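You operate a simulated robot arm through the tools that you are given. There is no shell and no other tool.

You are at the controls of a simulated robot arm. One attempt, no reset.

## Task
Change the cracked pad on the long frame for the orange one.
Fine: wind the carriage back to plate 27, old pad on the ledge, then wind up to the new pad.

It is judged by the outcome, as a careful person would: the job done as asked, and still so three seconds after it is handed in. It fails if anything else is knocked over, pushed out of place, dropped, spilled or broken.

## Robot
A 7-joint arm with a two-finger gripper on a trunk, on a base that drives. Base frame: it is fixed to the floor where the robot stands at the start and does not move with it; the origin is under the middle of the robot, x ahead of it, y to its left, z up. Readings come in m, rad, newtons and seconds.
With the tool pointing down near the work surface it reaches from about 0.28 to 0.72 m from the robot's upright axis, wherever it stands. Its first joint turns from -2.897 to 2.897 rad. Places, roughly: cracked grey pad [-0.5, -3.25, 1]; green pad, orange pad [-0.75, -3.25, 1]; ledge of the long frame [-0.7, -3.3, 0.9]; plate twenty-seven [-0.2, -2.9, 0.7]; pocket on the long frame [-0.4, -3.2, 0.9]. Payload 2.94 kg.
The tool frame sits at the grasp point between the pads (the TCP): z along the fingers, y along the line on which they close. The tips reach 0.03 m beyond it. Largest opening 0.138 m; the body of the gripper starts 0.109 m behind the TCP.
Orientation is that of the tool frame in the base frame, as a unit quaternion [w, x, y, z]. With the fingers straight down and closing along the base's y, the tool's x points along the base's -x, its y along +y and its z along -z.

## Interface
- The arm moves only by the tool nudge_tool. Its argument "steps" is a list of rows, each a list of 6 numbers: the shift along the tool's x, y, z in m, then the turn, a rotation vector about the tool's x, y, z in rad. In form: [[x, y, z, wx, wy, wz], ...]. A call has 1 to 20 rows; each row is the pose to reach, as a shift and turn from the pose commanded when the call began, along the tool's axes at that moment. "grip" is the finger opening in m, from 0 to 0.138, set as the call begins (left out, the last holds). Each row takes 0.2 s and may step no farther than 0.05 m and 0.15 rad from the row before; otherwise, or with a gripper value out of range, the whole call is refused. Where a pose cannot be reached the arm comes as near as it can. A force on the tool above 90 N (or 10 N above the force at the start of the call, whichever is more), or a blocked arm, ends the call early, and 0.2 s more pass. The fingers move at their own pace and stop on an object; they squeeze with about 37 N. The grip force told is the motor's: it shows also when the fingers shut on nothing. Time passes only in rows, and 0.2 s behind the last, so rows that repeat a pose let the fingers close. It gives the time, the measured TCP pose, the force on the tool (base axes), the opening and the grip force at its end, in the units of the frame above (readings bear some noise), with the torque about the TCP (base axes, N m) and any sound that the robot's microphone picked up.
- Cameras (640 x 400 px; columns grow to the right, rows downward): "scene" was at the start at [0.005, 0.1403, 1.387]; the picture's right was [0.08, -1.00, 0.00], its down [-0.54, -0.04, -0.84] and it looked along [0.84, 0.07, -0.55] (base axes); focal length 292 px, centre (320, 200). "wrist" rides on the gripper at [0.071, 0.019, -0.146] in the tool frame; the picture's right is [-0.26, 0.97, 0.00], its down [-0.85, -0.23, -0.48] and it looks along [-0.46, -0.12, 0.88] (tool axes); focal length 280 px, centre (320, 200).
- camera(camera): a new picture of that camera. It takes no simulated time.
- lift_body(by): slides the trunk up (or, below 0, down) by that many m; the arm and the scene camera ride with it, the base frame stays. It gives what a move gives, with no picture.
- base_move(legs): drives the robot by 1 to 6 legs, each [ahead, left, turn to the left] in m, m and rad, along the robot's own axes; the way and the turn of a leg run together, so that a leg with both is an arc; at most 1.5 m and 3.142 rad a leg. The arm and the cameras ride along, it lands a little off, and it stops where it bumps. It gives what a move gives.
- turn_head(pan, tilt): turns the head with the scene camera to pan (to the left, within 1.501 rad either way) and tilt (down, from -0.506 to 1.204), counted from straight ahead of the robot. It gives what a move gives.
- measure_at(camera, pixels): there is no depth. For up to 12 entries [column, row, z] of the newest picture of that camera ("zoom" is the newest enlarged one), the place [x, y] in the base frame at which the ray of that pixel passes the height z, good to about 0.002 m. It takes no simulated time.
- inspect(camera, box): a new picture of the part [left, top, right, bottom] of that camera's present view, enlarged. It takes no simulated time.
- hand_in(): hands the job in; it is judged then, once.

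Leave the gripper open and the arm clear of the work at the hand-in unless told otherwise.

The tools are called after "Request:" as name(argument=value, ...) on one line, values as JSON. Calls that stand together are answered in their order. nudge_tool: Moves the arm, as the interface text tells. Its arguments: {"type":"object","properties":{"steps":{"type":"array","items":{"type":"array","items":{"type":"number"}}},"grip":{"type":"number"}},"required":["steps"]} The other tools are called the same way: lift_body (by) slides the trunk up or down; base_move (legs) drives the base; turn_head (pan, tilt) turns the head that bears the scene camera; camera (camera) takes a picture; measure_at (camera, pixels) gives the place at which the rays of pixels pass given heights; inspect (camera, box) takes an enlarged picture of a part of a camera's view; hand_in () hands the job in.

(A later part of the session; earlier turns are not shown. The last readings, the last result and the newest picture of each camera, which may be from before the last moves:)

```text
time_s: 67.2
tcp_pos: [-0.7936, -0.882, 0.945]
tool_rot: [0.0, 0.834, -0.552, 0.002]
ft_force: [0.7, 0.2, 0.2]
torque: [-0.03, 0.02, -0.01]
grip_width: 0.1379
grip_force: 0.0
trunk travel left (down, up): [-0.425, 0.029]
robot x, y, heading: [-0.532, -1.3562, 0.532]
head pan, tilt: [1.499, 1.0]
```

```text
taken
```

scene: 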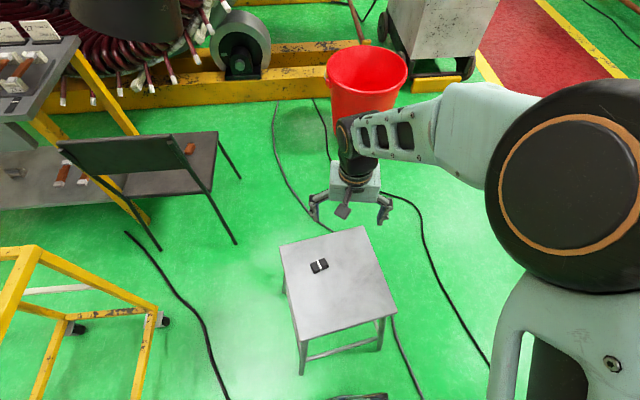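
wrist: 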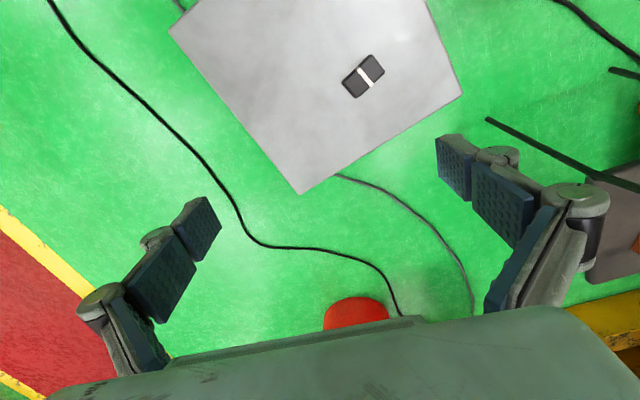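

I measure the stool's two near feet at (302,373) and (379,349), and the seat corners.

Request:
measure_at(camera="scene", pixels=[[302, 374, 0.0], [379, 349, 0.0], [300, 341, 0.5], [397, 313, 0.5], [363, 227, 0.5], [280, 243, 0.5], [300, 341, 0.45], [397, 313, 0.45], [363, 227, 0.45], [280, 243, 0.45], [319, 266, 0.5]])

Request:
measure_at(camera="wrist", pixels=[[301, 193, 0.5], [168, 30, 0.5], [462, 96, 0.5], [301, 193, 0.45], [168, 30, 0.45], [462, 96, 0.45]])

```text
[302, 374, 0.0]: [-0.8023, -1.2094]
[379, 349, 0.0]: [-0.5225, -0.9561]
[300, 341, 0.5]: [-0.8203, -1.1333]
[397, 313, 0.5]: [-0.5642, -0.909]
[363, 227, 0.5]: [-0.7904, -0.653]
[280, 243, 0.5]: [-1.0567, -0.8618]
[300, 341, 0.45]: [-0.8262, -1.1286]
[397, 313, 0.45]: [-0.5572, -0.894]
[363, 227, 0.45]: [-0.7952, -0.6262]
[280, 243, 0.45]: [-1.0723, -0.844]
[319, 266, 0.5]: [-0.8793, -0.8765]
```

```text
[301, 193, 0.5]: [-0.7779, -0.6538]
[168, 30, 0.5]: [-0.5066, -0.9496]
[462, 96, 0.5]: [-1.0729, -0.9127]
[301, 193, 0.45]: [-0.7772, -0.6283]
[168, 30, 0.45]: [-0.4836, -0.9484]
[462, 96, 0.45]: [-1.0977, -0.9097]
```

The seat is at z≈0.61. The stool's centre has shifted about 3 cm and it has turned about 9°. I now have roughly 0.02 m of clearance to its foot, so I back straight out past the cabinet. From there I can set the stool right with the gripper.

Request:
base_move(legs=[[-0.2, 0, 0]])

Request:
camera(camera="scene")

```text
time_s: 68.2
tcp_pos: [-0.8191, -0.8983, 0.9431]
tool_rot: [0.001, 0.833, -0.553, 0.001]
ft_force: [-0.3, 0.3, -0.1]
torque: [-0.04, 0.05, -0.01]
grip_width: 0.1378
grip_force: 0.1
trunk travel left (down, up): [-0.425, 0.029]
robot x, y, heading: [-0.561, -1.3726, 0.536]
head pan, tilt: [1.499, 1.0]
stopped in leg 1: the robot was blocked; the commanded pose is now the measured one
```

```text
taken
```

scene: 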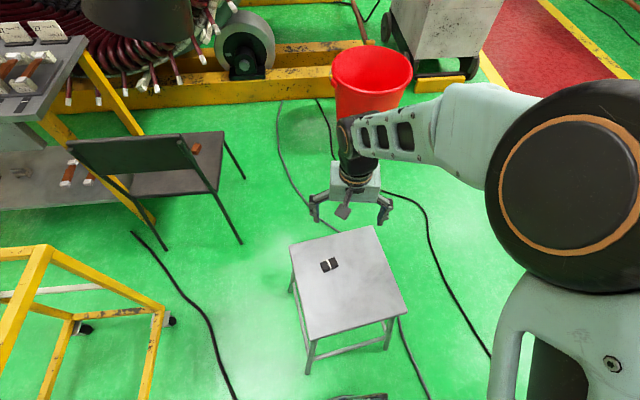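

Blocked again after 0.03 m. I check whether the stool's feet at (309,374) and (388,349) have moved.

Request:
measure_at(camera="scene", pixels=[[308, 374, 0.0], [388, 348, 0.0]])

Request:
turn_head(pan=-1.5, tilt=1.2)

Request:
camera(camera="scene")

Request:
turn_head(pan=-0.7, tilt=0.9)

Request:
camera(camera="scene")

```text
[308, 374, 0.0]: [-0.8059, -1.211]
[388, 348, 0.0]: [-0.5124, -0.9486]
```

```text
time_s: 70.8
tcp_pos: [-0.82, -0.8975, 0.9431]
tool_rot: [0.0, 0.833, -0.553, 0.002]
ft_force: [-0.8, 0.2, -0.4]
torque: [-0.01, 0.03, -0.01]
grip_width: 0.1382
grip_force: 0.0
trunk travel left (down, up): [-0.425, 0.029]
robot x, y, heading: [-0.56, -1.3695, 0.531]
head pan, tilt: [-1.499, 1.201]
```

```text
taken
```

scene: 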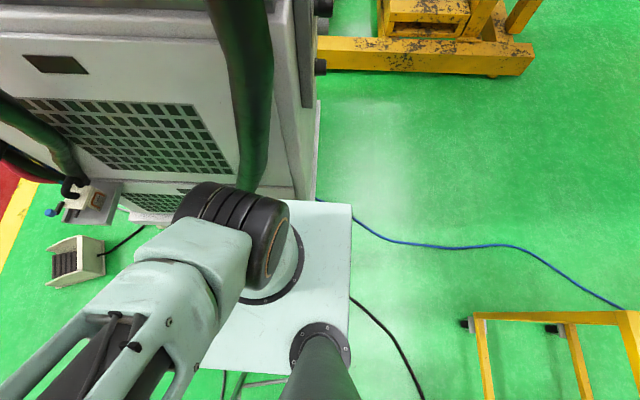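

```text
time_s: 71.9
tcp_pos: [-0.8192, -0.8983, 0.9434]
tool_rot: [0.001, 0.833, -0.553, 0.002]
ft_force: [-0.4, 0.2, 0.2]
torque: [0.05, -0.03, 0.03]
grip_width: 0.1378
grip_force: 0.1
trunk travel left (down, up): [-0.425, 0.029]
robot x, y, heading: [-0.5608, -1.3716, 0.532]
head pan, tilt: [-0.7, 0.901]
```

```text
taken
```

scene: 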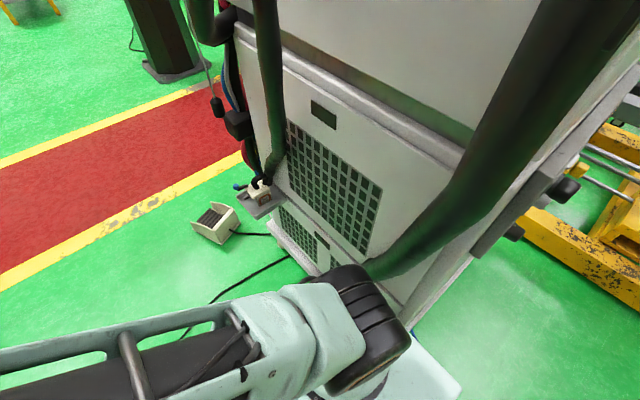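

The stool hasn't moved further. Its foot is 0.293 m from my centre now, and was 0.291 m at the first block, so my base acts as a round footprint of about 0.29 m radius. The widest line through is the midpoint between the foot (-0.806,-1.211) and the cabinet corner (-0.43,-1.69), which is (-0.618,-1.45). I go right-and-back to that point and then straight out across the gap.

Request:
base_move(legs=[[0, -0.035, 0], [-0.089, -0.004, 0]])

Request:
turn_head(pan=1.5, tilt=1.0)

Request:
camera(camera="scene")

```text
time_s: 72.9
tcp_pos: [-0.8164, -0.9048, 0.9432]
tool_rot: [0.001, 0.833, -0.553, 0.002]
ft_force: [-0.2, -0.2, 0.3]
torque: [0.0, -0.03, 0.03]
grip_width: 0.1379
grip_force: 0.0
trunk travel left (down, up): [-0.425, 0.029]
robot x, y, heading: [-0.5589, -1.3767, 0.533]
head pan, tilt: [-0.7, 0.901]
stopped in leg 1: the robot was blocked; the commanded pose is now the measured one
```

```text
time_s: 74.9
tcp_pos: [-0.8158, -0.905, 0.9436]
tool_rot: [0.0, 0.833, -0.553, 0.002]
ft_force: [-0.8, -0.2, 0.1]
torque: [0.0, -0.02, -0.02]
grip_width: 0.1379
grip_force: 0.0
trunk travel left (down, up): [-0.425, 0.029]
robot x, y, heading: [-0.5566, -1.3778, 0.534]
head pan, tilt: [1.499, 1.0]
```

```text
taken
```

scene: 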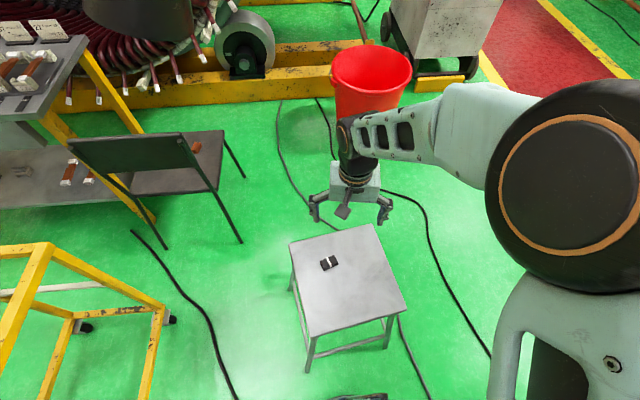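

The shift right is still blocked. The right hose's lower end (z≈0.76 and up) sits just at the edge of my trunk plate (z≈0.93), so I think it is the raised plate that touches the hoses. If I lower the trunk, the plate goes under the hose ends and I gain width. First I swing the arm forward off the stool, so lowering it is safe.

Request:
nudge_tool(steps=[[0.002, -0.0449, 0, 0, 0, 0.09], [0.0081, -0.0895, 0, 0, 0, 0.18], [0.0181, -0.1334, 0, 0, 0, 0.27], [0.0321, -0.1761, 0, 0, 0, 0.36], [0.0498, -0.2175, 0, 0, 0, 0.45], [0.0712, -0.2571, 0, 0, 0, 0.54], [0.096, -0.2946, 0, 0, 0, 0.63], [0.1241, -0.3297, 0, 0, 0, 0.72], [0.1552, -0.3621, 0, 0, 0, 0.81], [0.1892, -0.3917, 0, 0, 0, 0.9], [0.2257, -0.418, 0, 0, 0, 0.99], [0.2643, -0.441, 0, 0, 0, 1.08]])

Request:
turn_head(pan=0.2, tilt=0.9)

Request:
camera(camera="scene")

Request:
camera(camera="wrist")

```text
time_s: 77.5
tcp_pos: [-0.3054, -0.9749, 0.9453]
tool_rot: [0.001, -0.43, 0.903, -0.002]
ft_force: [0.8, 0.7, 0.2]
torque: [0.0, 0.03, 0.04]
grip_width: 0.138
grip_force: 0.1
trunk travel left (down, up): [-0.425, 0.029]
robot x, y, heading: [-0.5589, -1.3756, 0.533]
head pan, tilt: [1.499, 1.0]
```

```text
time_s: 79.0
tcp_pos: [-0.3061, -0.9746, 0.9447]
tool_rot: [0.001, -0.432, 0.902, -0.001]
ft_force: [0.0, -0.3, 0.9]
torque: [-0.02, 0.01, -0.03]
grip_width: 0.1379
grip_force: 0.1
trunk travel left (down, up): [-0.425, 0.029]
robot x, y, heading: [-0.5565, -1.3741, 0.534]
head pan, tilt: [0.201, 0.901]
```

```text
taken
```

scene: 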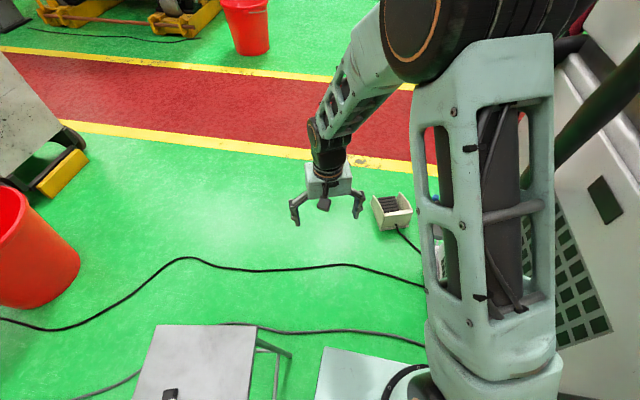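

```text
taken
```

wrist: 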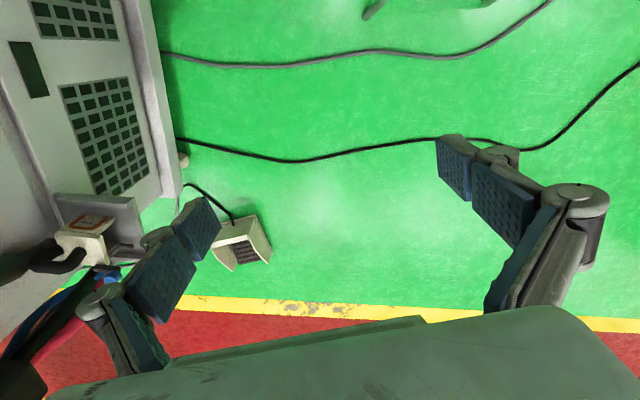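

The arm now points forward and left, clear of stool and hoses. I lower the trunk 0.38 m so the plate passes beneath the hose ends, then try the shift right and back again.

Request:
lift_body(by=-0.38)

Request:
base_move(legs=[[0, -0.035, 0]])

```text
time_s: 82.7
tcp_pos: [-0.3059, -0.9753, 0.5662]
tool_rot: [0.001, -0.43, 0.903, -0.001]
ft_force: [0.4, -0.3, 0.4]
torque: [0.03, 0.0, -0.01]
grip_width: 0.1378
grip_force: 0.2
trunk travel left (down, up): [-0.045, 0.409]
robot x, y, heading: [-0.5593, -1.3764, 0.526]
head pan, tilt: [0.201, 0.901]
```

```text
time_s: 83.4
tcp_pos: [-0.305, -0.975, 0.5651]
tool_rot: [0.001, -0.43, 0.903, -0.002]
ft_force: [0.5, 0.5, -0.3]
torque: [0.02, 0.01, -0.03]
grip_width: 0.1379
grip_force: 0.1
trunk travel left (down, up): [-0.045, 0.409]
robot x, y, heading: [-0.5551, -1.3777, 0.534]
head pan, tilt: [0.201, 0.901]
stopped in leg 1: the robot was blocked; the commanded pose is now the measured one
```

Still blocked at the same place, so it is the base itself, wedged between the cabinet side (hoses or hull) and the stool foot with only millimetres to spare. The stool has to be set back anyway, so I ease 0.02 m left against its foot at floor level, where it slides without tipping. Then I back out slowly.

Request:
base_move(legs=[[0, 0.02, 0], [-0.12, 0, 0]])

Request:
turn_head(pan=1.5, tilt=1.0)

Request:
camera(camera="scene")

```text
time_s: 84.2
tcp_pos: [-0.3093, -0.9658, 0.5649]
tool_rot: [0.001, -0.429, 0.903, -0.002]
ft_force: [-0.2, 0.3, 0.2]
torque: [0.01, 0.0, 0.02]
grip_width: 0.1379
grip_force: 0.0
trunk travel left (down, up): [-0.045, 0.409]
robot x, y, heading: [-0.5645, -1.3678, 0.531]
head pan, tilt: [0.201, 0.901]
stopped in leg 1: the robot was blocked; the commanded pose is now the measured one
```

```text
time_s: 85.7
tcp_pos: [-0.3114, -0.9675, 0.5651]
tool_rot: [0.0, -0.43, 0.903, -0.002]
ft_force: [-0.5, -0.3, -0.6]
torque: [-0.01, 0.03, -0.02]
grip_width: 0.1379
grip_force: 0.1
trunk travel left (down, up): [-0.045, 0.409]
robot x, y, heading: [-0.5628, -1.3673, 0.535]
head pan, tilt: [1.499, 1.0]
```

```text
taken
```

scene: 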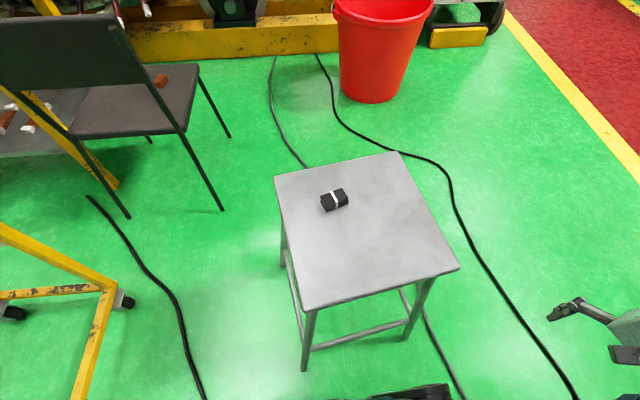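

It stops left after 0.01 m too. I measure the feet at (305,368) and (408,341) again, and the base part at (410,388).

Request:
measure_at(camera="scene", pixels=[[305, 369, 0.0], [408, 340, 0.0], [285, 268, 0.0], [410, 386, 0.3], [410, 386, 0.1], [310, 311, 0.6], [459, 268, 0.6], [397, 151, 0.6], [275, 177, 0.6]])

Request:
inspect(camera="scene", box=[260, 250, 480, 400])

```text
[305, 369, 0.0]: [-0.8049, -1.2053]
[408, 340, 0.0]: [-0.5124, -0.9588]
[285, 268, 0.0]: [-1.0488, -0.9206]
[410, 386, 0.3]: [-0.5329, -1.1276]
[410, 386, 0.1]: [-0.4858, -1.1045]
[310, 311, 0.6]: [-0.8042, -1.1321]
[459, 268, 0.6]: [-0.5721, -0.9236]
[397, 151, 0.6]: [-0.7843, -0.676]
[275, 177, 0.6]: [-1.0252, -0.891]
```

```text
2.67 times, centred on (370, 325) of scene
```

zoom: 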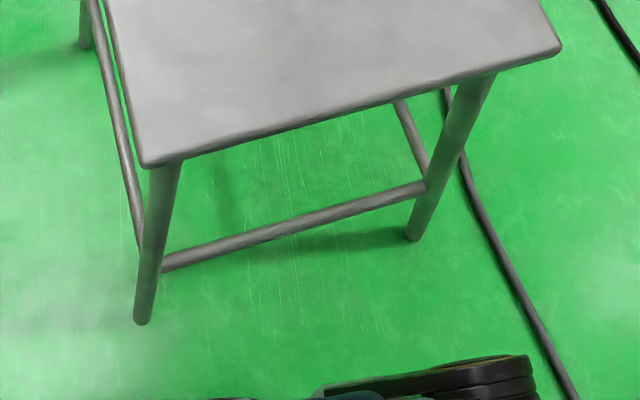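

The foot is 0.26 m left of my centre while my visible wheel edge is at about 0.19, so something else may be touching. I look straight down on the left and on the right from this lower height.

Request:
turn_head(pan=1.5, tilt=1.2)

Request:
camera(camera="scene")

Request:
turn_head(pan=-1.5, tilt=1.2)

Request:
camera(camera="scene")

Request:
turn_head(pan=-1.5, tilt=0.7)

Request:
camera(camera="scene")

```text
time_s: 86.4
tcp_pos: [-0.3105, -0.9659, 0.5648]
tool_rot: [0.001, -0.43, 0.903, -0.001]
ft_force: [-0.8, 0.3, 0.4]
torque: [-0.02, -0.01, 0.02]
grip_width: 0.138
grip_force: 0.0
trunk travel left (down, up): [-0.045, 0.409]
robot x, y, heading: [-0.5613, -1.365, 0.534]
head pan, tilt: [1.499, 1.201]
```

```text
taken
```

scene: 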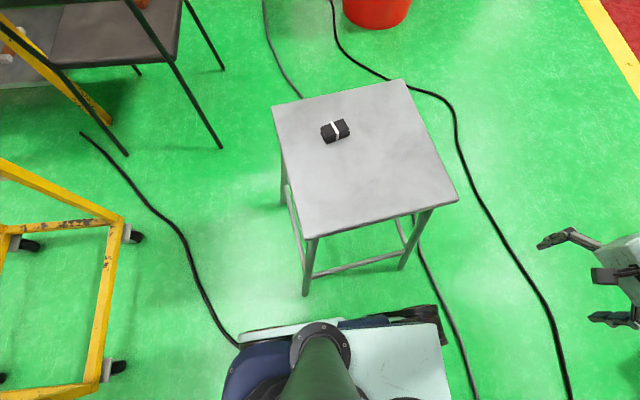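

```text
time_s: 89.0
tcp_pos: [-0.31, -0.9666, 0.5654]
tool_rot: [0.0, -0.43, 0.903, -0.003]
ft_force: [-0.7, 0.0, -1.1]
torque: [0.0, -0.02, 0.01]
grip_width: 0.1381
grip_force: 0.2
trunk travel left (down, up): [-0.045, 0.409]
robot x, y, heading: [-0.5605, -1.3642, 0.534]
head pan, tilt: [-1.499, 1.201]
```

```text
taken
```

scene: 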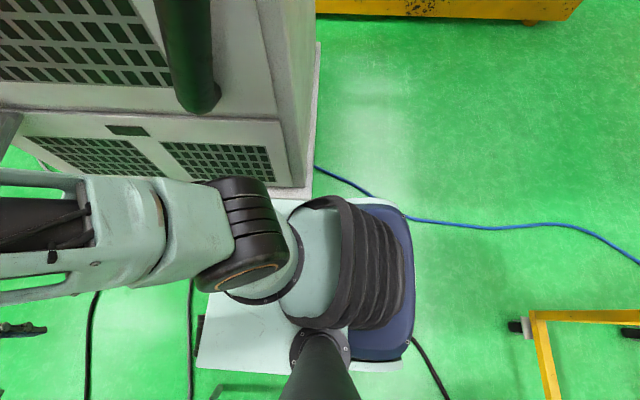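

```text
time_s: 90.0
tcp_pos: [-0.31, -0.9664, 0.5644]
tool_rot: [0.001, -0.431, 0.903, -0.001]
ft_force: [1.0, -0.4, -1.0]
torque: [0.0, 0.0, -0.01]
grip_width: 0.1379
grip_force: 0.0
trunk travel left (down, up): [-0.045, 0.409]
robot x, y, heading: [-0.5621, -1.3672, 0.531]
head pan, tilt: [-1.499, 0.7]
```

```text
taken
```

scene: 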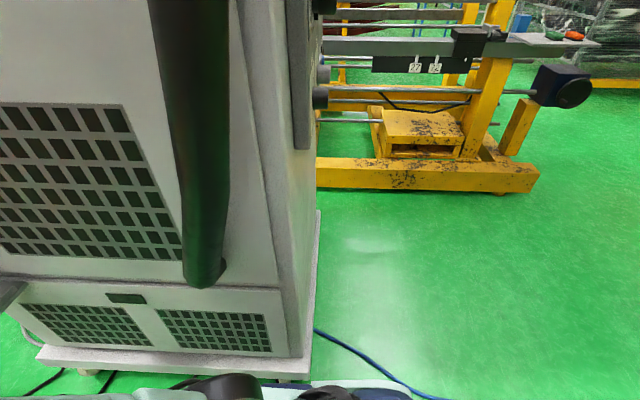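

At each contact the foot D was 0.291–0.293 m from my centre, so the base does behave as a disc of about 0.28 m radius. The foot must give another 1–2 cm for me to pass. I repeat the motion that slid it gently before: forward and left a little, then back diagonally. I'll restore the stool afterwards.

Request:
base_move(legs=[[0.08, 0.03, 0], [-0.2, -0.035, 0]])

Request:
turn_head(pan=1.5, tilt=1.0)

Request:
camera(camera="scene")

```text
time_s: 92.2
tcp_pos: [-0.4152, -1.0314, 0.5664]
tool_rot: [0.0, -0.432, 0.902, -0.001]
ft_force: [-0.5, 0.2, -1.8]
torque: [0.0, 0.0, 0.01]
grip_width: 0.1382
grip_force: 0.0
trunk travel left (down, up): [-0.045, 0.409]
robot x, y, heading: [-0.6644, -1.4365, 0.532]
head pan, tilt: [-1.499, 0.7]
```

```text
time_s: 94.8
tcp_pos: [-0.4151, -1.0316, 0.5638]
tool_rot: [0.001, -0.431, 0.902, -0.001]
ft_force: [-0.7, 0.0, -0.7]
torque: [0.01, -0.02, -0.01]
grip_width: 0.1381
grip_force: 0.1
trunk travel left (down, up): [-0.045, 0.409]
robot x, y, heading: [-0.6653, -1.4341, 0.534]
head pan, tilt: [1.499, 1.0]
```

```text
taken
```

scene: 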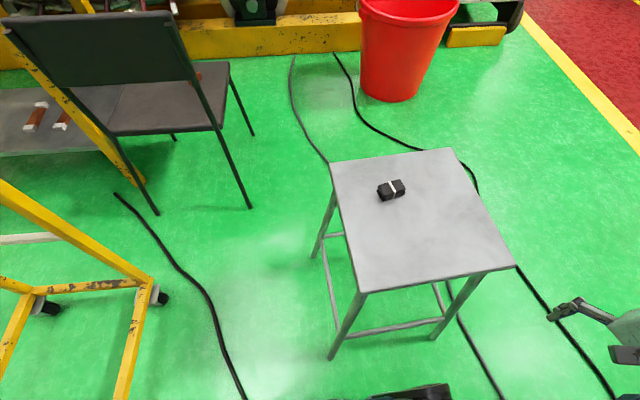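

That went through without a block, and I'm at u≈1.29. I measure the stool again: feet (331,357), (435,338), (315,258), seat corners (362,293), (517,266), (452,148), (331,163).

Request:
measure_at(camera="scene", pixels=[[331, 358, 0.0], [435, 337, 0.0], [315, 258, 0.0], [362, 293, 0.6], [516, 266, 0.6], [452, 148, 0.6], [331, 163, 0.6], [391, 190, 0.61]])

```text
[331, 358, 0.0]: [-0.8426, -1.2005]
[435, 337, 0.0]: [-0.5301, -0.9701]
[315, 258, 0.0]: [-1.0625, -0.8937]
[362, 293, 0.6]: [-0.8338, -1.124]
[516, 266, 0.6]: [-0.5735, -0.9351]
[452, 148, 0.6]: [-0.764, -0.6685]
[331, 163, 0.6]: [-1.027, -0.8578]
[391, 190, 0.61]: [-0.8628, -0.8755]
```

The foot is now at (-0.843,-1.20), and I'm level with the cabinet corner. I back out diagonally away from the stool into the open floor.

Request:
base_move(legs=[[-0.06, -0.025, 0], [-0.15, -0.06, 0], [0, -0.2, 0]])

Request:
turn_head(pan=1.3, tilt=0.8)

Request:
camera(camera="scene")

```text
time_s: 98.9
tcp_pos: [-0.4482, -1.3869, 0.5661]
tool_rot: [0.001, -0.432, 0.902, -0.002]
ft_force: [-0.6, -0.7, 0.3]
torque: [0.04, -0.02, -0.02]
grip_width: 0.1381
grip_force: 0.0
trunk travel left (down, up): [-0.045, 0.409]
robot x, y, heading: [-0.6965, -1.7908, 0.542]
head pan, tilt: [1.499, 1.0]
```

```text
time_s: 99.6
tcp_pos: [-0.4474, -1.3858, 0.5657]
tool_rot: [0.0, -0.433, 0.902, -0.002]
ft_force: [-0.5, -0.1, -0.9]
torque: [0.03, -0.01, 0.0]
grip_width: 0.138
grip_force: 0.1
trunk travel left (down, up): [-0.045, 0.409]
robot x, y, heading: [-0.6958, -1.787, 0.53]
head pan, tilt: [1.3, 0.799]
```

```text
taken
```

scene: 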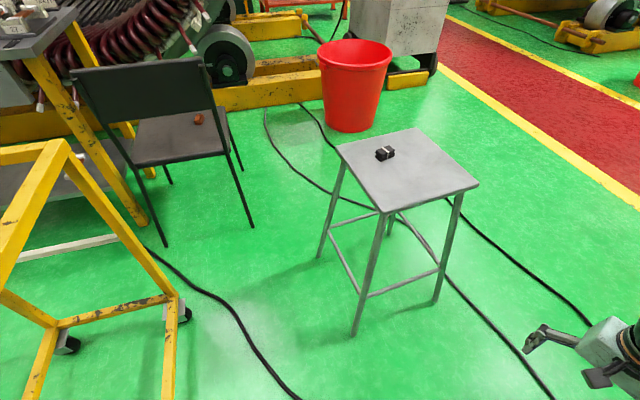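

I'm free now, standing at (-0.70,-1.79). I measure all four stool feet, at (355,334), (437,302), (320,256) and (389,233). Then I raise the trunk so the arm stays above the seat while I set the stool back.

Request:
measure_at(camera="scene", pixels=[[355, 335, 0.0], [437, 303, 0.0], [320, 257, 0.0], [389, 234, 0.0], [383, 213, 0.61], [478, 185, 0.61], [416, 129, 0.61], [336, 146, 0.61], [183, 317, 0.0], [66, 350, 0.0]])

Request:
lift_body(by=0.38)

```text
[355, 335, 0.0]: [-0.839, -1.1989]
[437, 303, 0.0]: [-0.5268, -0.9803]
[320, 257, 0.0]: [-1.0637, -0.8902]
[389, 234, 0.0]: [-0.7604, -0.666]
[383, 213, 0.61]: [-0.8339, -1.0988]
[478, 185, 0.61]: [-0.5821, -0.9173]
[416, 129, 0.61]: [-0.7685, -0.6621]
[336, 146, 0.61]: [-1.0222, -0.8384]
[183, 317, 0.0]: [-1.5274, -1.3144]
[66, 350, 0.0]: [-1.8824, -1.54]
```

```text
time_s: 103.3
tcp_pos: [-0.4482, -1.3865, 0.9462]
tool_rot: [0.001, -0.432, 0.902, -0.002]
ft_force: [0.0, 0.6, -0.8]
torque: [0.0, -0.03, 0.0]
grip_width: 0.138
grip_force: 0.0
trunk travel left (down, up): [-0.425, 0.029]
robot x, y, heading: [-0.6952, -1.7884, 0.538]
head pan, tilt: [1.3, 0.799]
```

The stool needs about 16° counter-clockwise and 3 cm in +x. Pushing foot D, now at (-0.839,-1.199), by 0.11 m in +x should undo the motion. I drive through the 0.66 m gap between foot D and the trolley's corner to get to its west side, checking half way.

Request:
base_move(legs=[[-0.143, 0.477, -0.008]])

Request:
turn_head(pan=1.3, tilt=1.1)

Request:
camera(camera="scene")

```text
time_s: 107.4
tcp_pos: [-0.7864, -1.0769, 0.9455]
tool_rot: [0.001, -0.429, 0.903, -0.001]
ft_force: [0.4, -0.5, 0.4]
torque: [0.0, -0.01, -0.01]
grip_width: 0.138
grip_force: 0.1
trunk travel left (down, up): [-0.425, 0.029]
robot x, y, heading: [-1.0398, -1.4762, 0.534]
head pan, tilt: [1.3, 0.799]
stopped in leg 1: the robot was blocked; the commanded pose is now the measured one
```

```text
time_s: 108.2
tcp_pos: [-0.7877, -1.0758, 0.944]
tool_rot: [0.001, -0.431, 0.902, -0.002]
ft_force: [-0.3, -0.3, -0.2]
torque: [-0.01, 0.02, -0.02]
grip_width: 0.1378
grip_force: 0.0
trunk travel left (down, up): [-0.425, 0.029]
robot x, y, heading: [-1.039, -1.4793, 0.532]
head pan, tilt: [1.3, 1.1]
```

```text
taken
```

scene: 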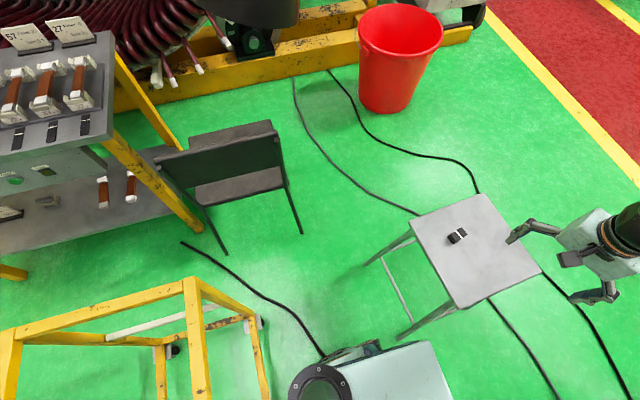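

Blocked at (-1.04,-1.48). Foot D is 0.34 m away, so the trolley corner may be what I touched. I check positions: stool foot at (403,336), trolley wheel at (258,327).

Request:
measure_at(camera="scene", pixels=[[403, 337, 0.0], [258, 330, 0.0], [371, 262, 0.0], [172, 355, 0.0], [252, 322, 0.12]])

Request:
turn_head(pan=1.5, tilt=1.2)

Request:
camera(camera="scene")

```text
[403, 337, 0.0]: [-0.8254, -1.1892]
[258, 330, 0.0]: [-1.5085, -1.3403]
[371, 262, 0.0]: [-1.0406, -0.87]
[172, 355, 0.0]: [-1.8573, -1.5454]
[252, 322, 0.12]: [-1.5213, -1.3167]
```

```text
time_s: 109.0
tcp_pos: [-0.7875, -1.076, 0.9445]
tool_rot: [0.0, -0.431, 0.903, -0.001]
ft_force: [0.1, 0.0, -0.2]
torque: [0.01, -0.04, 0.02]
grip_width: 0.138
grip_force: 0.1
trunk travel left (down, up): [-0.425, 0.029]
robot x, y, heading: [-1.0378, -1.4784, 0.53]
head pan, tilt: [1.499, 1.201]
```

```text
taken
```

scene: 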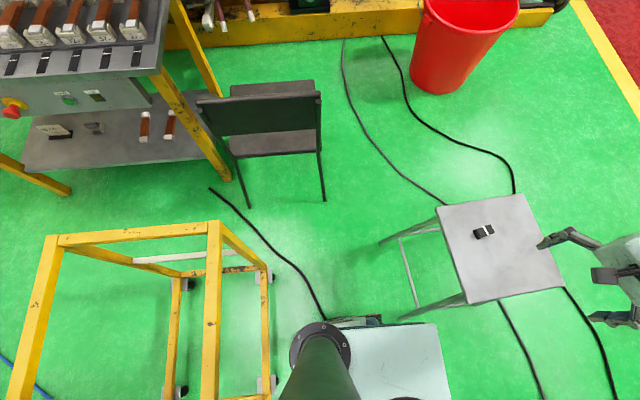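

The trolley is unmoved, but my rear shell reaches about 0.31 m and just met it, so there is no room on that side. I'll instead reposition the stool with the gripper. From the south I cage leg D loosely between the fingers low down and draw it in +x. I back off to about (-0.80,-1.66) and turn to face +y.

Request:
base_move(legs=[[0.113, -0.277, 0], [0, 0, 1.04]])

Request:
turn_head(pan=0.15, tilt=0.9)

Request:
camera(camera="scene")

Request:
camera(camera="wrist")

```text
time_s: 114.6
tcp_pos: [-1.0177, -1.2423, 0.9461]
tool_rot: [0.0, 0.823, -0.569, 0.001]
ft_force: [0.2, -0.2, 0.3]
torque: [0.0, -0.03, -0.03]
grip_width: 0.1382
grip_force: 0.0
trunk travel left (down, up): [-0.425, 0.029]
robot x, y, heading: [-0.8012, -1.6621, 1.575]
head pan, tilt: [1.499, 1.201]
```

```text
time_s: 116.1
tcp_pos: [-1.0186, -1.2418, 0.9455]
tool_rot: [-0.002, 0.822, -0.569, 0.001]
ft_force: [-0.9, 0.0, -0.4]
torque: [0.04, 0.0, -0.01]
grip_width: 0.1382
grip_force: 0.0
trunk travel left (down, up): [-0.425, 0.029]
robot x, y, heading: [-0.8004, -1.6598, 1.578]
head pan, tilt: [0.15, 0.901]
```

```text
taken
```

scene: 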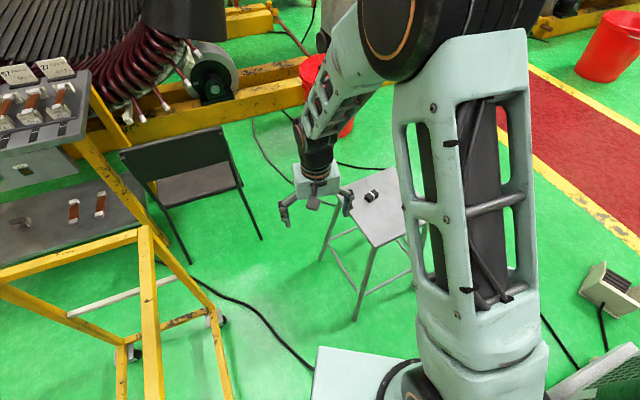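

```text
taken
```

wrist: 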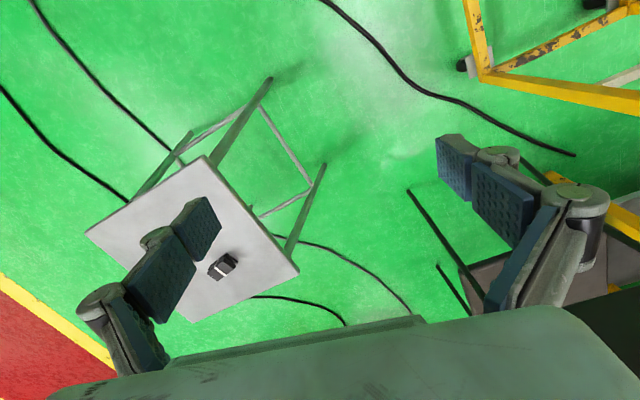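

The wrist view shows leg D's foot at (268,80), running up to the seat corner at (205,157). I measure it and the other feet.

Request:
measure_at(camera="wrist", pixels=[[268, 80, 0.0], [323, 167, 0.0], [138, 197, 0.0], [206, 157, 0.61], [299, 272, 0.61], [85, 233, 0.61], [192, 322, 0.61], [250, 107, 0.15], [255, 103, 0.15]])

Request:
measure_at(camera="scene", pixels=[[355, 320, 0.0], [323, 259, 0.0], [371, 247, 0.61], [365, 290, 0.15]])

```text
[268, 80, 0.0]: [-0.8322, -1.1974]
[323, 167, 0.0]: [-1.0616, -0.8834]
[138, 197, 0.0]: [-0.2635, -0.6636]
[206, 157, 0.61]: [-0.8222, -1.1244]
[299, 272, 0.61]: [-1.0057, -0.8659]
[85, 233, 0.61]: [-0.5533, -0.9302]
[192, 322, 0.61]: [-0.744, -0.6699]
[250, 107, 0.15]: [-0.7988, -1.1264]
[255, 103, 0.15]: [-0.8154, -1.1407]
```

```text
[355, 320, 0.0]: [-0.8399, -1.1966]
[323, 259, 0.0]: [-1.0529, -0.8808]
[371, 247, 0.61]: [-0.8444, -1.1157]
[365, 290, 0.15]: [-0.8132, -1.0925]
```

Foot D is at (-0.835,-1.197) with its seat corner at (-0.83,-1.12). I bring the tool above the foot, yawed so the fingers close along x. The opening is 0.09, and I'll tilt slightly so the wrist leans away from the seat.

Request:
nudge_tool(steps=[[0.01, -0.0456, 0, 0, 0, 0.09], [0.02, -0.0912, 0, 0, 0, 0.18], [0.03, -0.1369, 0, 0, 0, 0.27], [0.04, -0.1825, 0, 0, 0, 0.36]], grip=0.09)

Request:
nudge_tool(steps=[[0, 0, 0, 0, -0.1, 0], [0, 0, 0, 0, -0.2, 0]])

Request:
camera(camera="wrist")

```text
time_s: 117.1
tcp_pos: [-0.8346, -1.2136, 0.9458]
tool_rot: [-0.002, 0.707, -0.707, 0.0]
ft_force: [0.9, -0.4, 0.2]
torque: [0.0, -0.01, -0.03]
grip_width: 0.09
grip_force: 0.0
trunk travel left (down, up): [-0.425, 0.029]
robot x, y, heading: [-0.7981, -1.6599, 1.575]
head pan, tilt: [0.15, 0.901]
```

```text
time_s: 117.7
tcp_pos: [-0.8347, -1.2147, 0.9464]
tool_rot: [-0.073, 0.705, -0.702, -0.071]
ft_force: [0.7, -0.6, 0.3]
torque: [0.03, -0.01, 0.01]
grip_width: 0.0897
grip_force: 0.0
trunk travel left (down, up): [-0.425, 0.029]
robot x, y, heading: [-0.8017, -1.6617, 1.577]
head pan, tilt: [0.15, 0.901]
```

```text
taken
```

wrist: 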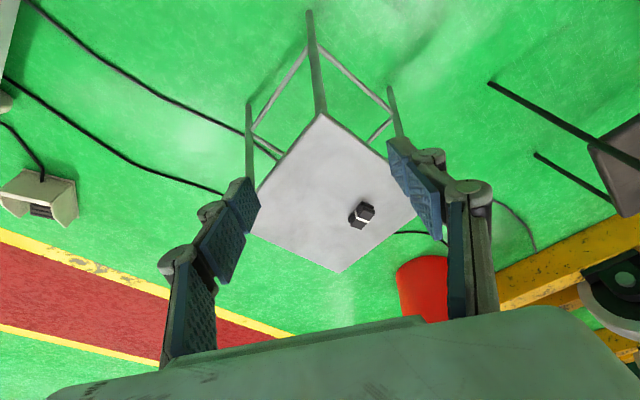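

The tilt is right, with the tips leaning north and the wrist leaning south. I lower the trunk 0.42 m, then the arm further down beside the leg, watching forces.

Request:
lift_body(by=-0.42)

Request:
camera(camera="wrist")

Request:
camera(camera="scene")

```text
refused: -0.42 is not a number from -0.4 to 0.4
```

```text
taken
```

wrist: 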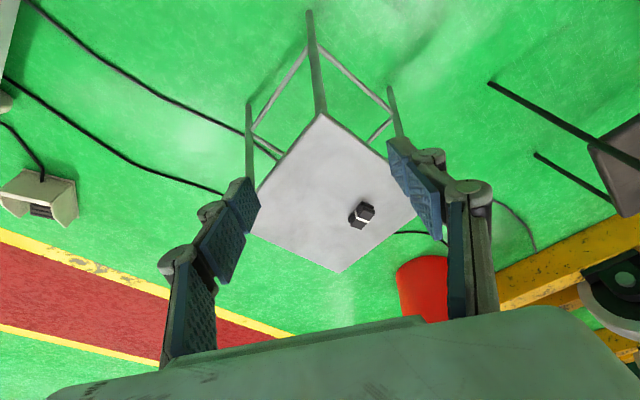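

```text
taken
```

scene: 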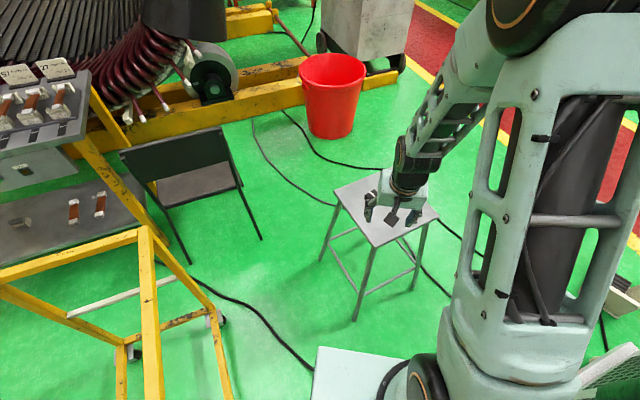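

The lift takes at most 0.4 m a call, so I lower by 0.4.

Request:
lift_body(by=-0.4)

Request:
camera(camera="wrist")

Request:
camera(camera="scene")

```text
time_s: 121.6
tcp_pos: [-0.8347, -1.2154, 0.5472]
tool_rot: [-0.073, 0.704, -0.703, -0.069]
ft_force: [-0.7, -0.1, -0.2]
torque: [0.02, -0.01, -0.02]
grip_width: 0.0899
grip_force: 0.0
trunk travel left (down, up): [-0.025, 0.429]
robot x, y, heading: [-0.7969, -1.6651, 1.569]
head pan, tilt: [0.15, 0.901]
```

```text
taken
```

wrist: 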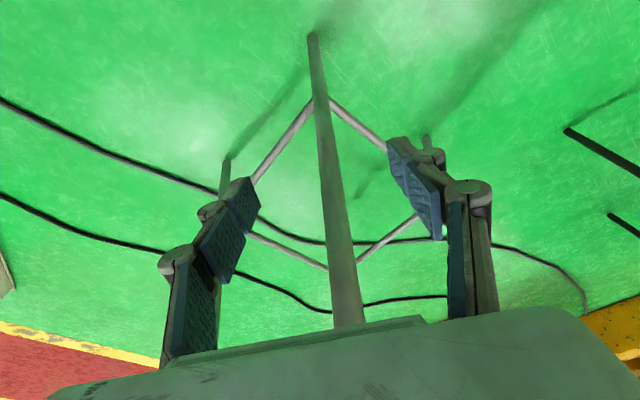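

```text
taken
```

scene: 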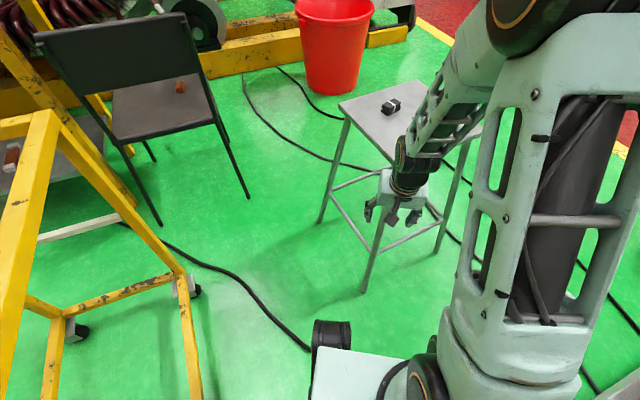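

Leg D now shows between the fingers, running up past the palm at (340,300), and the gripper is south of the seat. I lower the arm straight down 0.25 m first.

Request:
nudge_tool(steps=[[0.0084, 0, 0.041, 0, 0, 0], [0.0168, 0, 0.082, 0, 0, 0], [0.0252, 0, 0.123, 0, 0, 0], [0.0336, 0, 0.164, 0, 0, 0], [0.042, 0, 0.205, 0, 0, 0], [0.0504, 0, 0.246, 0, 0, 0]])

Request:
camera(camera="wrist")

Request:
camera(camera="scene")

```text
time_s: 123.0
tcp_pos: [-0.8347, -1.2142, 0.2934]
tool_rot: [-0.072, 0.704, -0.703, -0.07]
ft_force: [-0.3, -1.1, 0.1]
torque: [-0.01, -0.02, 0.0]
grip_width: 0.0896
grip_force: 0.0
trunk travel left (down, up): [-0.025, 0.429]
robot x, y, heading: [-0.7974, -1.6626, 1.572]
head pan, tilt: [0.15, 0.901]
```

```text
taken
```

wrist: 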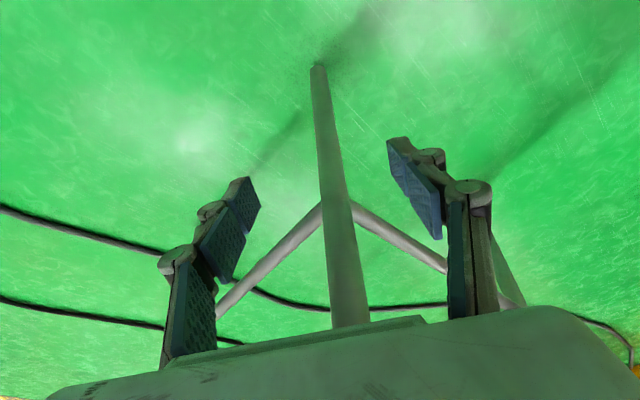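

```text
taken
```

scene: 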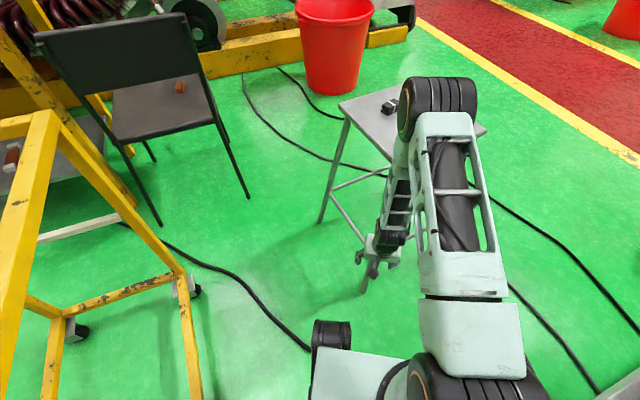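

The elbow stays short of the seat, forces are nil, and the fingers straddle leg D with the rungs beyond. I go down another 0.14 m and 0.015 m north.

Request:
nudge_tool(steps=[[0.0084, 0, 0.041, 0, 0, 0], [0.0168, 0, 0.082, 0, 0, 0], [0.0252, 0, 0.123, 0, 0, 0], [0.028, 0, 0.137, 0, 0, 0], [0.0133, 0, 0.14, 0, 0, 0]])

Request:
camera(camera="wrist")

Request:
camera(camera="scene")

```text
time_s: 124.2
tcp_pos: [-0.8327, -1.1998, 0.1554]
tool_rot: [-0.072, 0.704, -0.703, -0.069]
ft_force: [0.5, -0.2, 0.1]
torque: [0.01, -0.02, 0.0]
grip_width: 0.0897
grip_force: 0.0
trunk travel left (down, up): [-0.025, 0.429]
robot x, y, heading: [-0.7996, -1.6592, 1.575]
head pan, tilt: [0.15, 0.901]
```

```text
taken
```

wrist: 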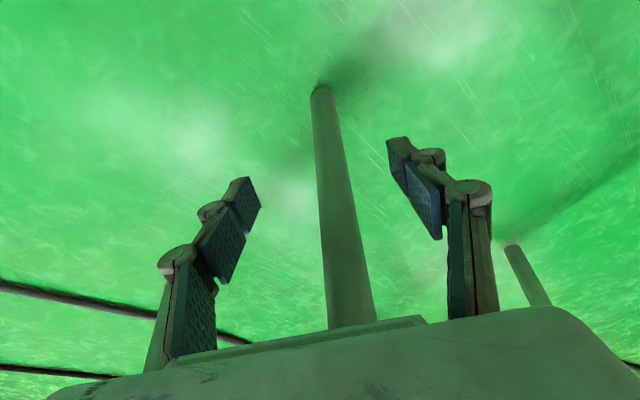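

```text
taken
```

scene: 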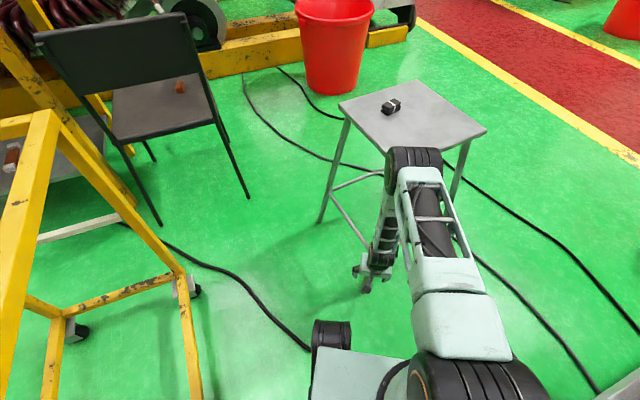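

The leg is between the fingers, passing (340,250) in the wrist picture, with no force. I move 0.012 m further north, narrow the fingers to 0.046 to cage the leg, then check.

Request:
nudge_tool(steps=[[-0.006, 0, 0.001, 0, 0, 0], [-0.0118, 0, 0.0024, 0, 0, 0], [-0.0118, 0, 0.0024, 0, 0, 0], [-0.0118, 0, 0.0024, 0, 0, 0]], grip=0.046)

Request:
camera(camera="wrist")

```text
time_s: 125.2
tcp_pos: [-0.8349, -1.1885, 0.153]
tool_rot: [-0.071, 0.704, -0.703, -0.069]
ft_force: [-2.6, -18.7, 5.5]
torque: [2.43, -0.33, 0.13]
grip_width: 0.0461
grip_force: 0.1
trunk travel left (down, up): [-0.025, 0.429]
robot x, y, heading: [-0.7975, -1.6623, 1.57]
head pan, tilt: [0.15, 0.901]
```

```text
taken
```

wrist: 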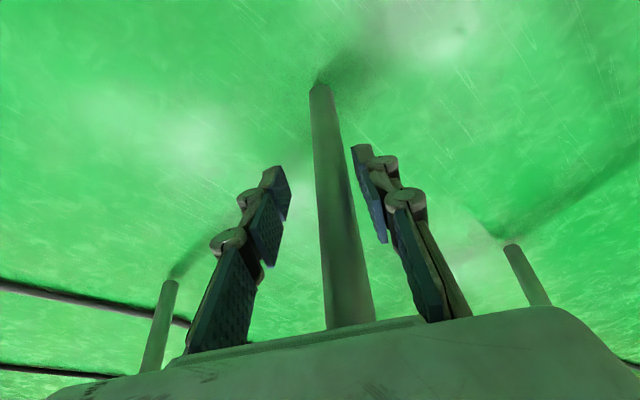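

A force of about 19 N in -y shows the palm touching the leg. I back off 0.006 m, and then draw the leg slowly in +x by 0.09 m with a slight -y.

Request:
nudge_tool(steps=[[0.004, 0, -0.001, 0, 0, 0], [0.007, 0, -0.0015, 0, 0, 0], [0.0075, -0.01, -0.0015, 0, 0, 0], [0.009, -0.02, -0.002, 0, 0, 0], [0.0105, -0.03, -0.0023, 0, 0, 0], [0.012, -0.04, -0.0026, 0, 0, 0], [0.0135, -0.05, -0.003, 0, 0, 0], [0.015, -0.06, -0.003, 0, 0, 0], [0.0165, -0.07, -0.003, 0, 0, 0], [0.018, -0.08, -0.003, 0, 0, 0], [0.0195, -0.09, -0.003, 0, 0, 0]])

Request:
camera(camera="wrist")

Request:
camera(camera="scene")

```text
time_s: 127.6
tcp_pos: [-0.743, -1.2079, 0.1552]
tool_rot: [0.073, -0.703, 0.704, 0.07]
ft_force: [0.7, -0.1, 0.5]
torque: [0.0, -0.01, 0.01]
grip_width: 0.0458
grip_force: 0.0
trunk travel left (down, up): [-0.025, 0.429]
robot x, y, heading: [-0.7975, -1.6611, 1.578]
head pan, tilt: [0.15, 0.901]
```

```text
taken
```

wrist: 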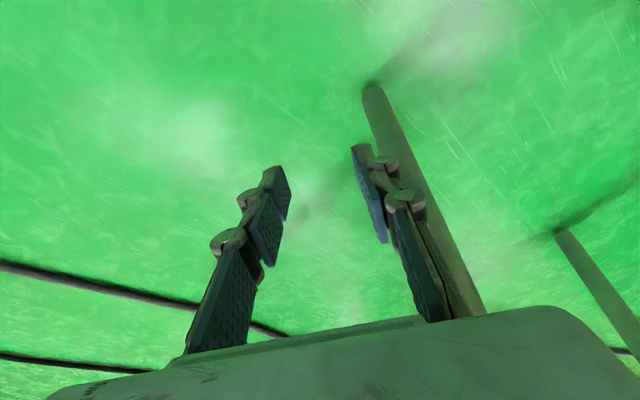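

```text
taken
```

scene: 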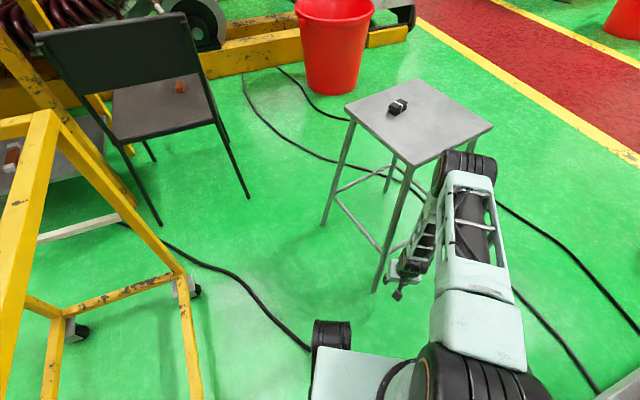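

The leg slipped out past the fingers: the palm is in line with the leg, so the fingers could not engage deeply. I need more tilt so the leg passes in front of the palm. I pull the tool back 0.06 m to the south and up 0.1 m, then re-measure the stool.

Request:
nudge_tool(steps=[[0.04, 0, -0.008, 0, 0, 0], [0.06, 0, -0.03, 0, 0, 0], [0.06, 0, -0.07, 0, 0, 0], [0.06, 0, -0.11, 0, 0, 0]], grip=0.09)

Request:
base_move(legs=[[-0.1, 0, 0]])

Request:
turn_head(pan=0.15, tilt=0.7)

Request:
camera(camera="scene")

Request:
camera(camera="wrist")

```text
time_s: 128.2
tcp_pos: [-0.7406, -1.2456, 0.184]
tool_rot: [-0.094, 0.701, -0.701, -0.088]
ft_force: [0.9, 2.2, -0.8]
torque: [-0.09, 0.08, 0.04]
grip_width: 0.0901
grip_force: 0.1
trunk travel left (down, up): [-0.025, 0.429]
robot x, y, heading: [-0.7966, -1.6608, 1.578]
head pan, tilt: [0.15, 0.901]
stopped in row 3: the force on the tool passed its limit at 98 N (the readings are from after the stop); the commanded pose is now the measured one
```

```text
time_s: 129.4
tcp_pos: [-0.7402, -1.3462, 0.1846]
tool_rot: [-0.095, 0.701, -0.701, -0.088]
ft_force: [0.1, 2.3, -0.6]
torque: [-0.33, 0.04, 0.0]
grip_width: 0.0902
grip_force: 0.1
trunk travel left (down, up): [-0.025, 0.429]
robot x, y, heading: [-0.7995, -1.759, 1.576]
head pan, tilt: [0.15, 0.901]
```

```text
time_s: 130.1
tcp_pos: [-0.7401, -1.3471, 0.1844]
tool_rot: [0.095, -0.701, 0.701, 0.088]
ft_force: [0.1, -0.2, 0.7]
torque: [0.0, -0.01, -0.01]
grip_width: 0.09
grip_force: 0.0
trunk travel left (down, up): [-0.025, 0.429]
robot x, y, heading: [-0.801, -1.7626, 1.575]
head pan, tilt: [0.15, 0.7]
```

```text
taken
```

scene: 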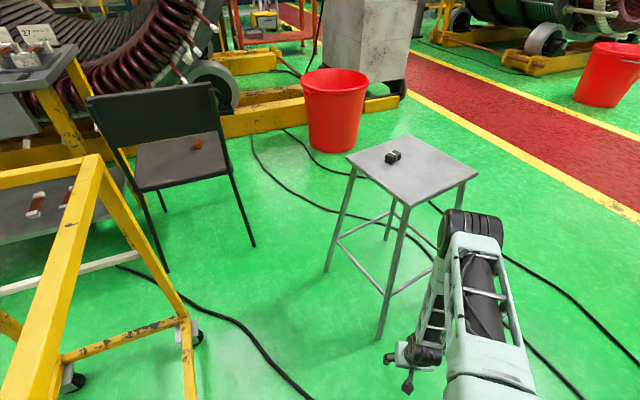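

```text
taken
```

wrist: 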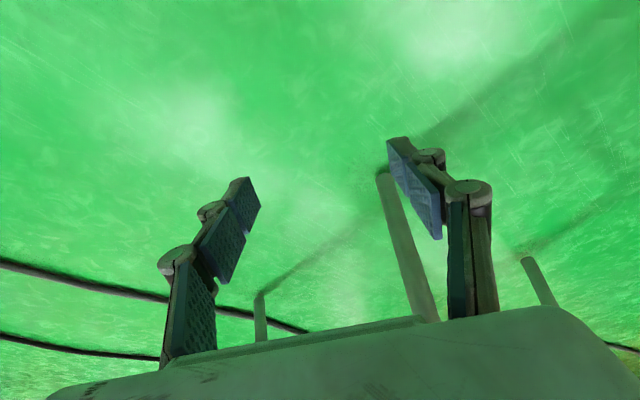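

The stool still stands and I'm clear of it. I measure its feet at (380,340), (328,271), (388,240) and the seat corners (405,206), (478,173), (411,135), (347,155).

Request:
measure_at(camera="scene", pixels=[[380, 341, 0.0], [327, 272, 0.0], [388, 240, 0.0], [405, 206, 0.61], [478, 174, 0.61], [411, 135, 0.61], [347, 155, 0.61], [392, 157, 0.61]])

Request:
measure_at(camera="wrist", pixels=[[383, 174, 0.0], [527, 260, 0.0], [260, 295, 0.0]])

```text
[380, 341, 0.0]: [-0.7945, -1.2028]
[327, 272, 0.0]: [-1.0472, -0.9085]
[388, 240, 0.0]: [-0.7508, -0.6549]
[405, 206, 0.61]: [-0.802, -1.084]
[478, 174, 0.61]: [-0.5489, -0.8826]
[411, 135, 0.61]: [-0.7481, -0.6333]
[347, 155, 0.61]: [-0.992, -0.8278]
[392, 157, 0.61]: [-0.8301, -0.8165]
```

```text
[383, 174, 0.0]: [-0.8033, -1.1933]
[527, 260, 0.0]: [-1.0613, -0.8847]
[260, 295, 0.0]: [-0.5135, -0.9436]
```

The stool has come part-way back. It still needs about 10° and foot D needs +6.5 cm in x. I tilt the tool another 0.3 rad so the leg will pass in front of the palm.

Request:
nudge_tool(steps=[[0, 0, 0, 0, -0.15, 0], [0, 0, 0, 0, -0.3, 0]], grip=0.09)

Request:
camera(camera="wrist")

```text
time_s: 130.6
tcp_pos: [-0.7375, -1.3214, 0.1942]
tool_rot: [-0.177, 0.686, -0.686, -0.166]
ft_force: [-0.3, 0.7, 0.4]
torque: [0.01, -0.01, 0.0]
grip_width: 0.0899
grip_force: 0.0
trunk travel left (down, up): [-0.025, 0.429]
robot x, y, heading: [-0.8014, -1.761, 1.572]
head pan, tilt: [0.15, 0.7]
stopped in row 2: the force on the tool passed its limit at 111 N (the readings are from after the stop); the commanded pose is now the measured one
```

```text
taken
```

wrist: 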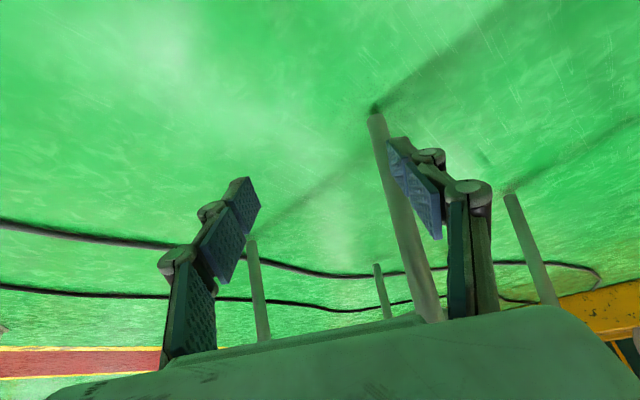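

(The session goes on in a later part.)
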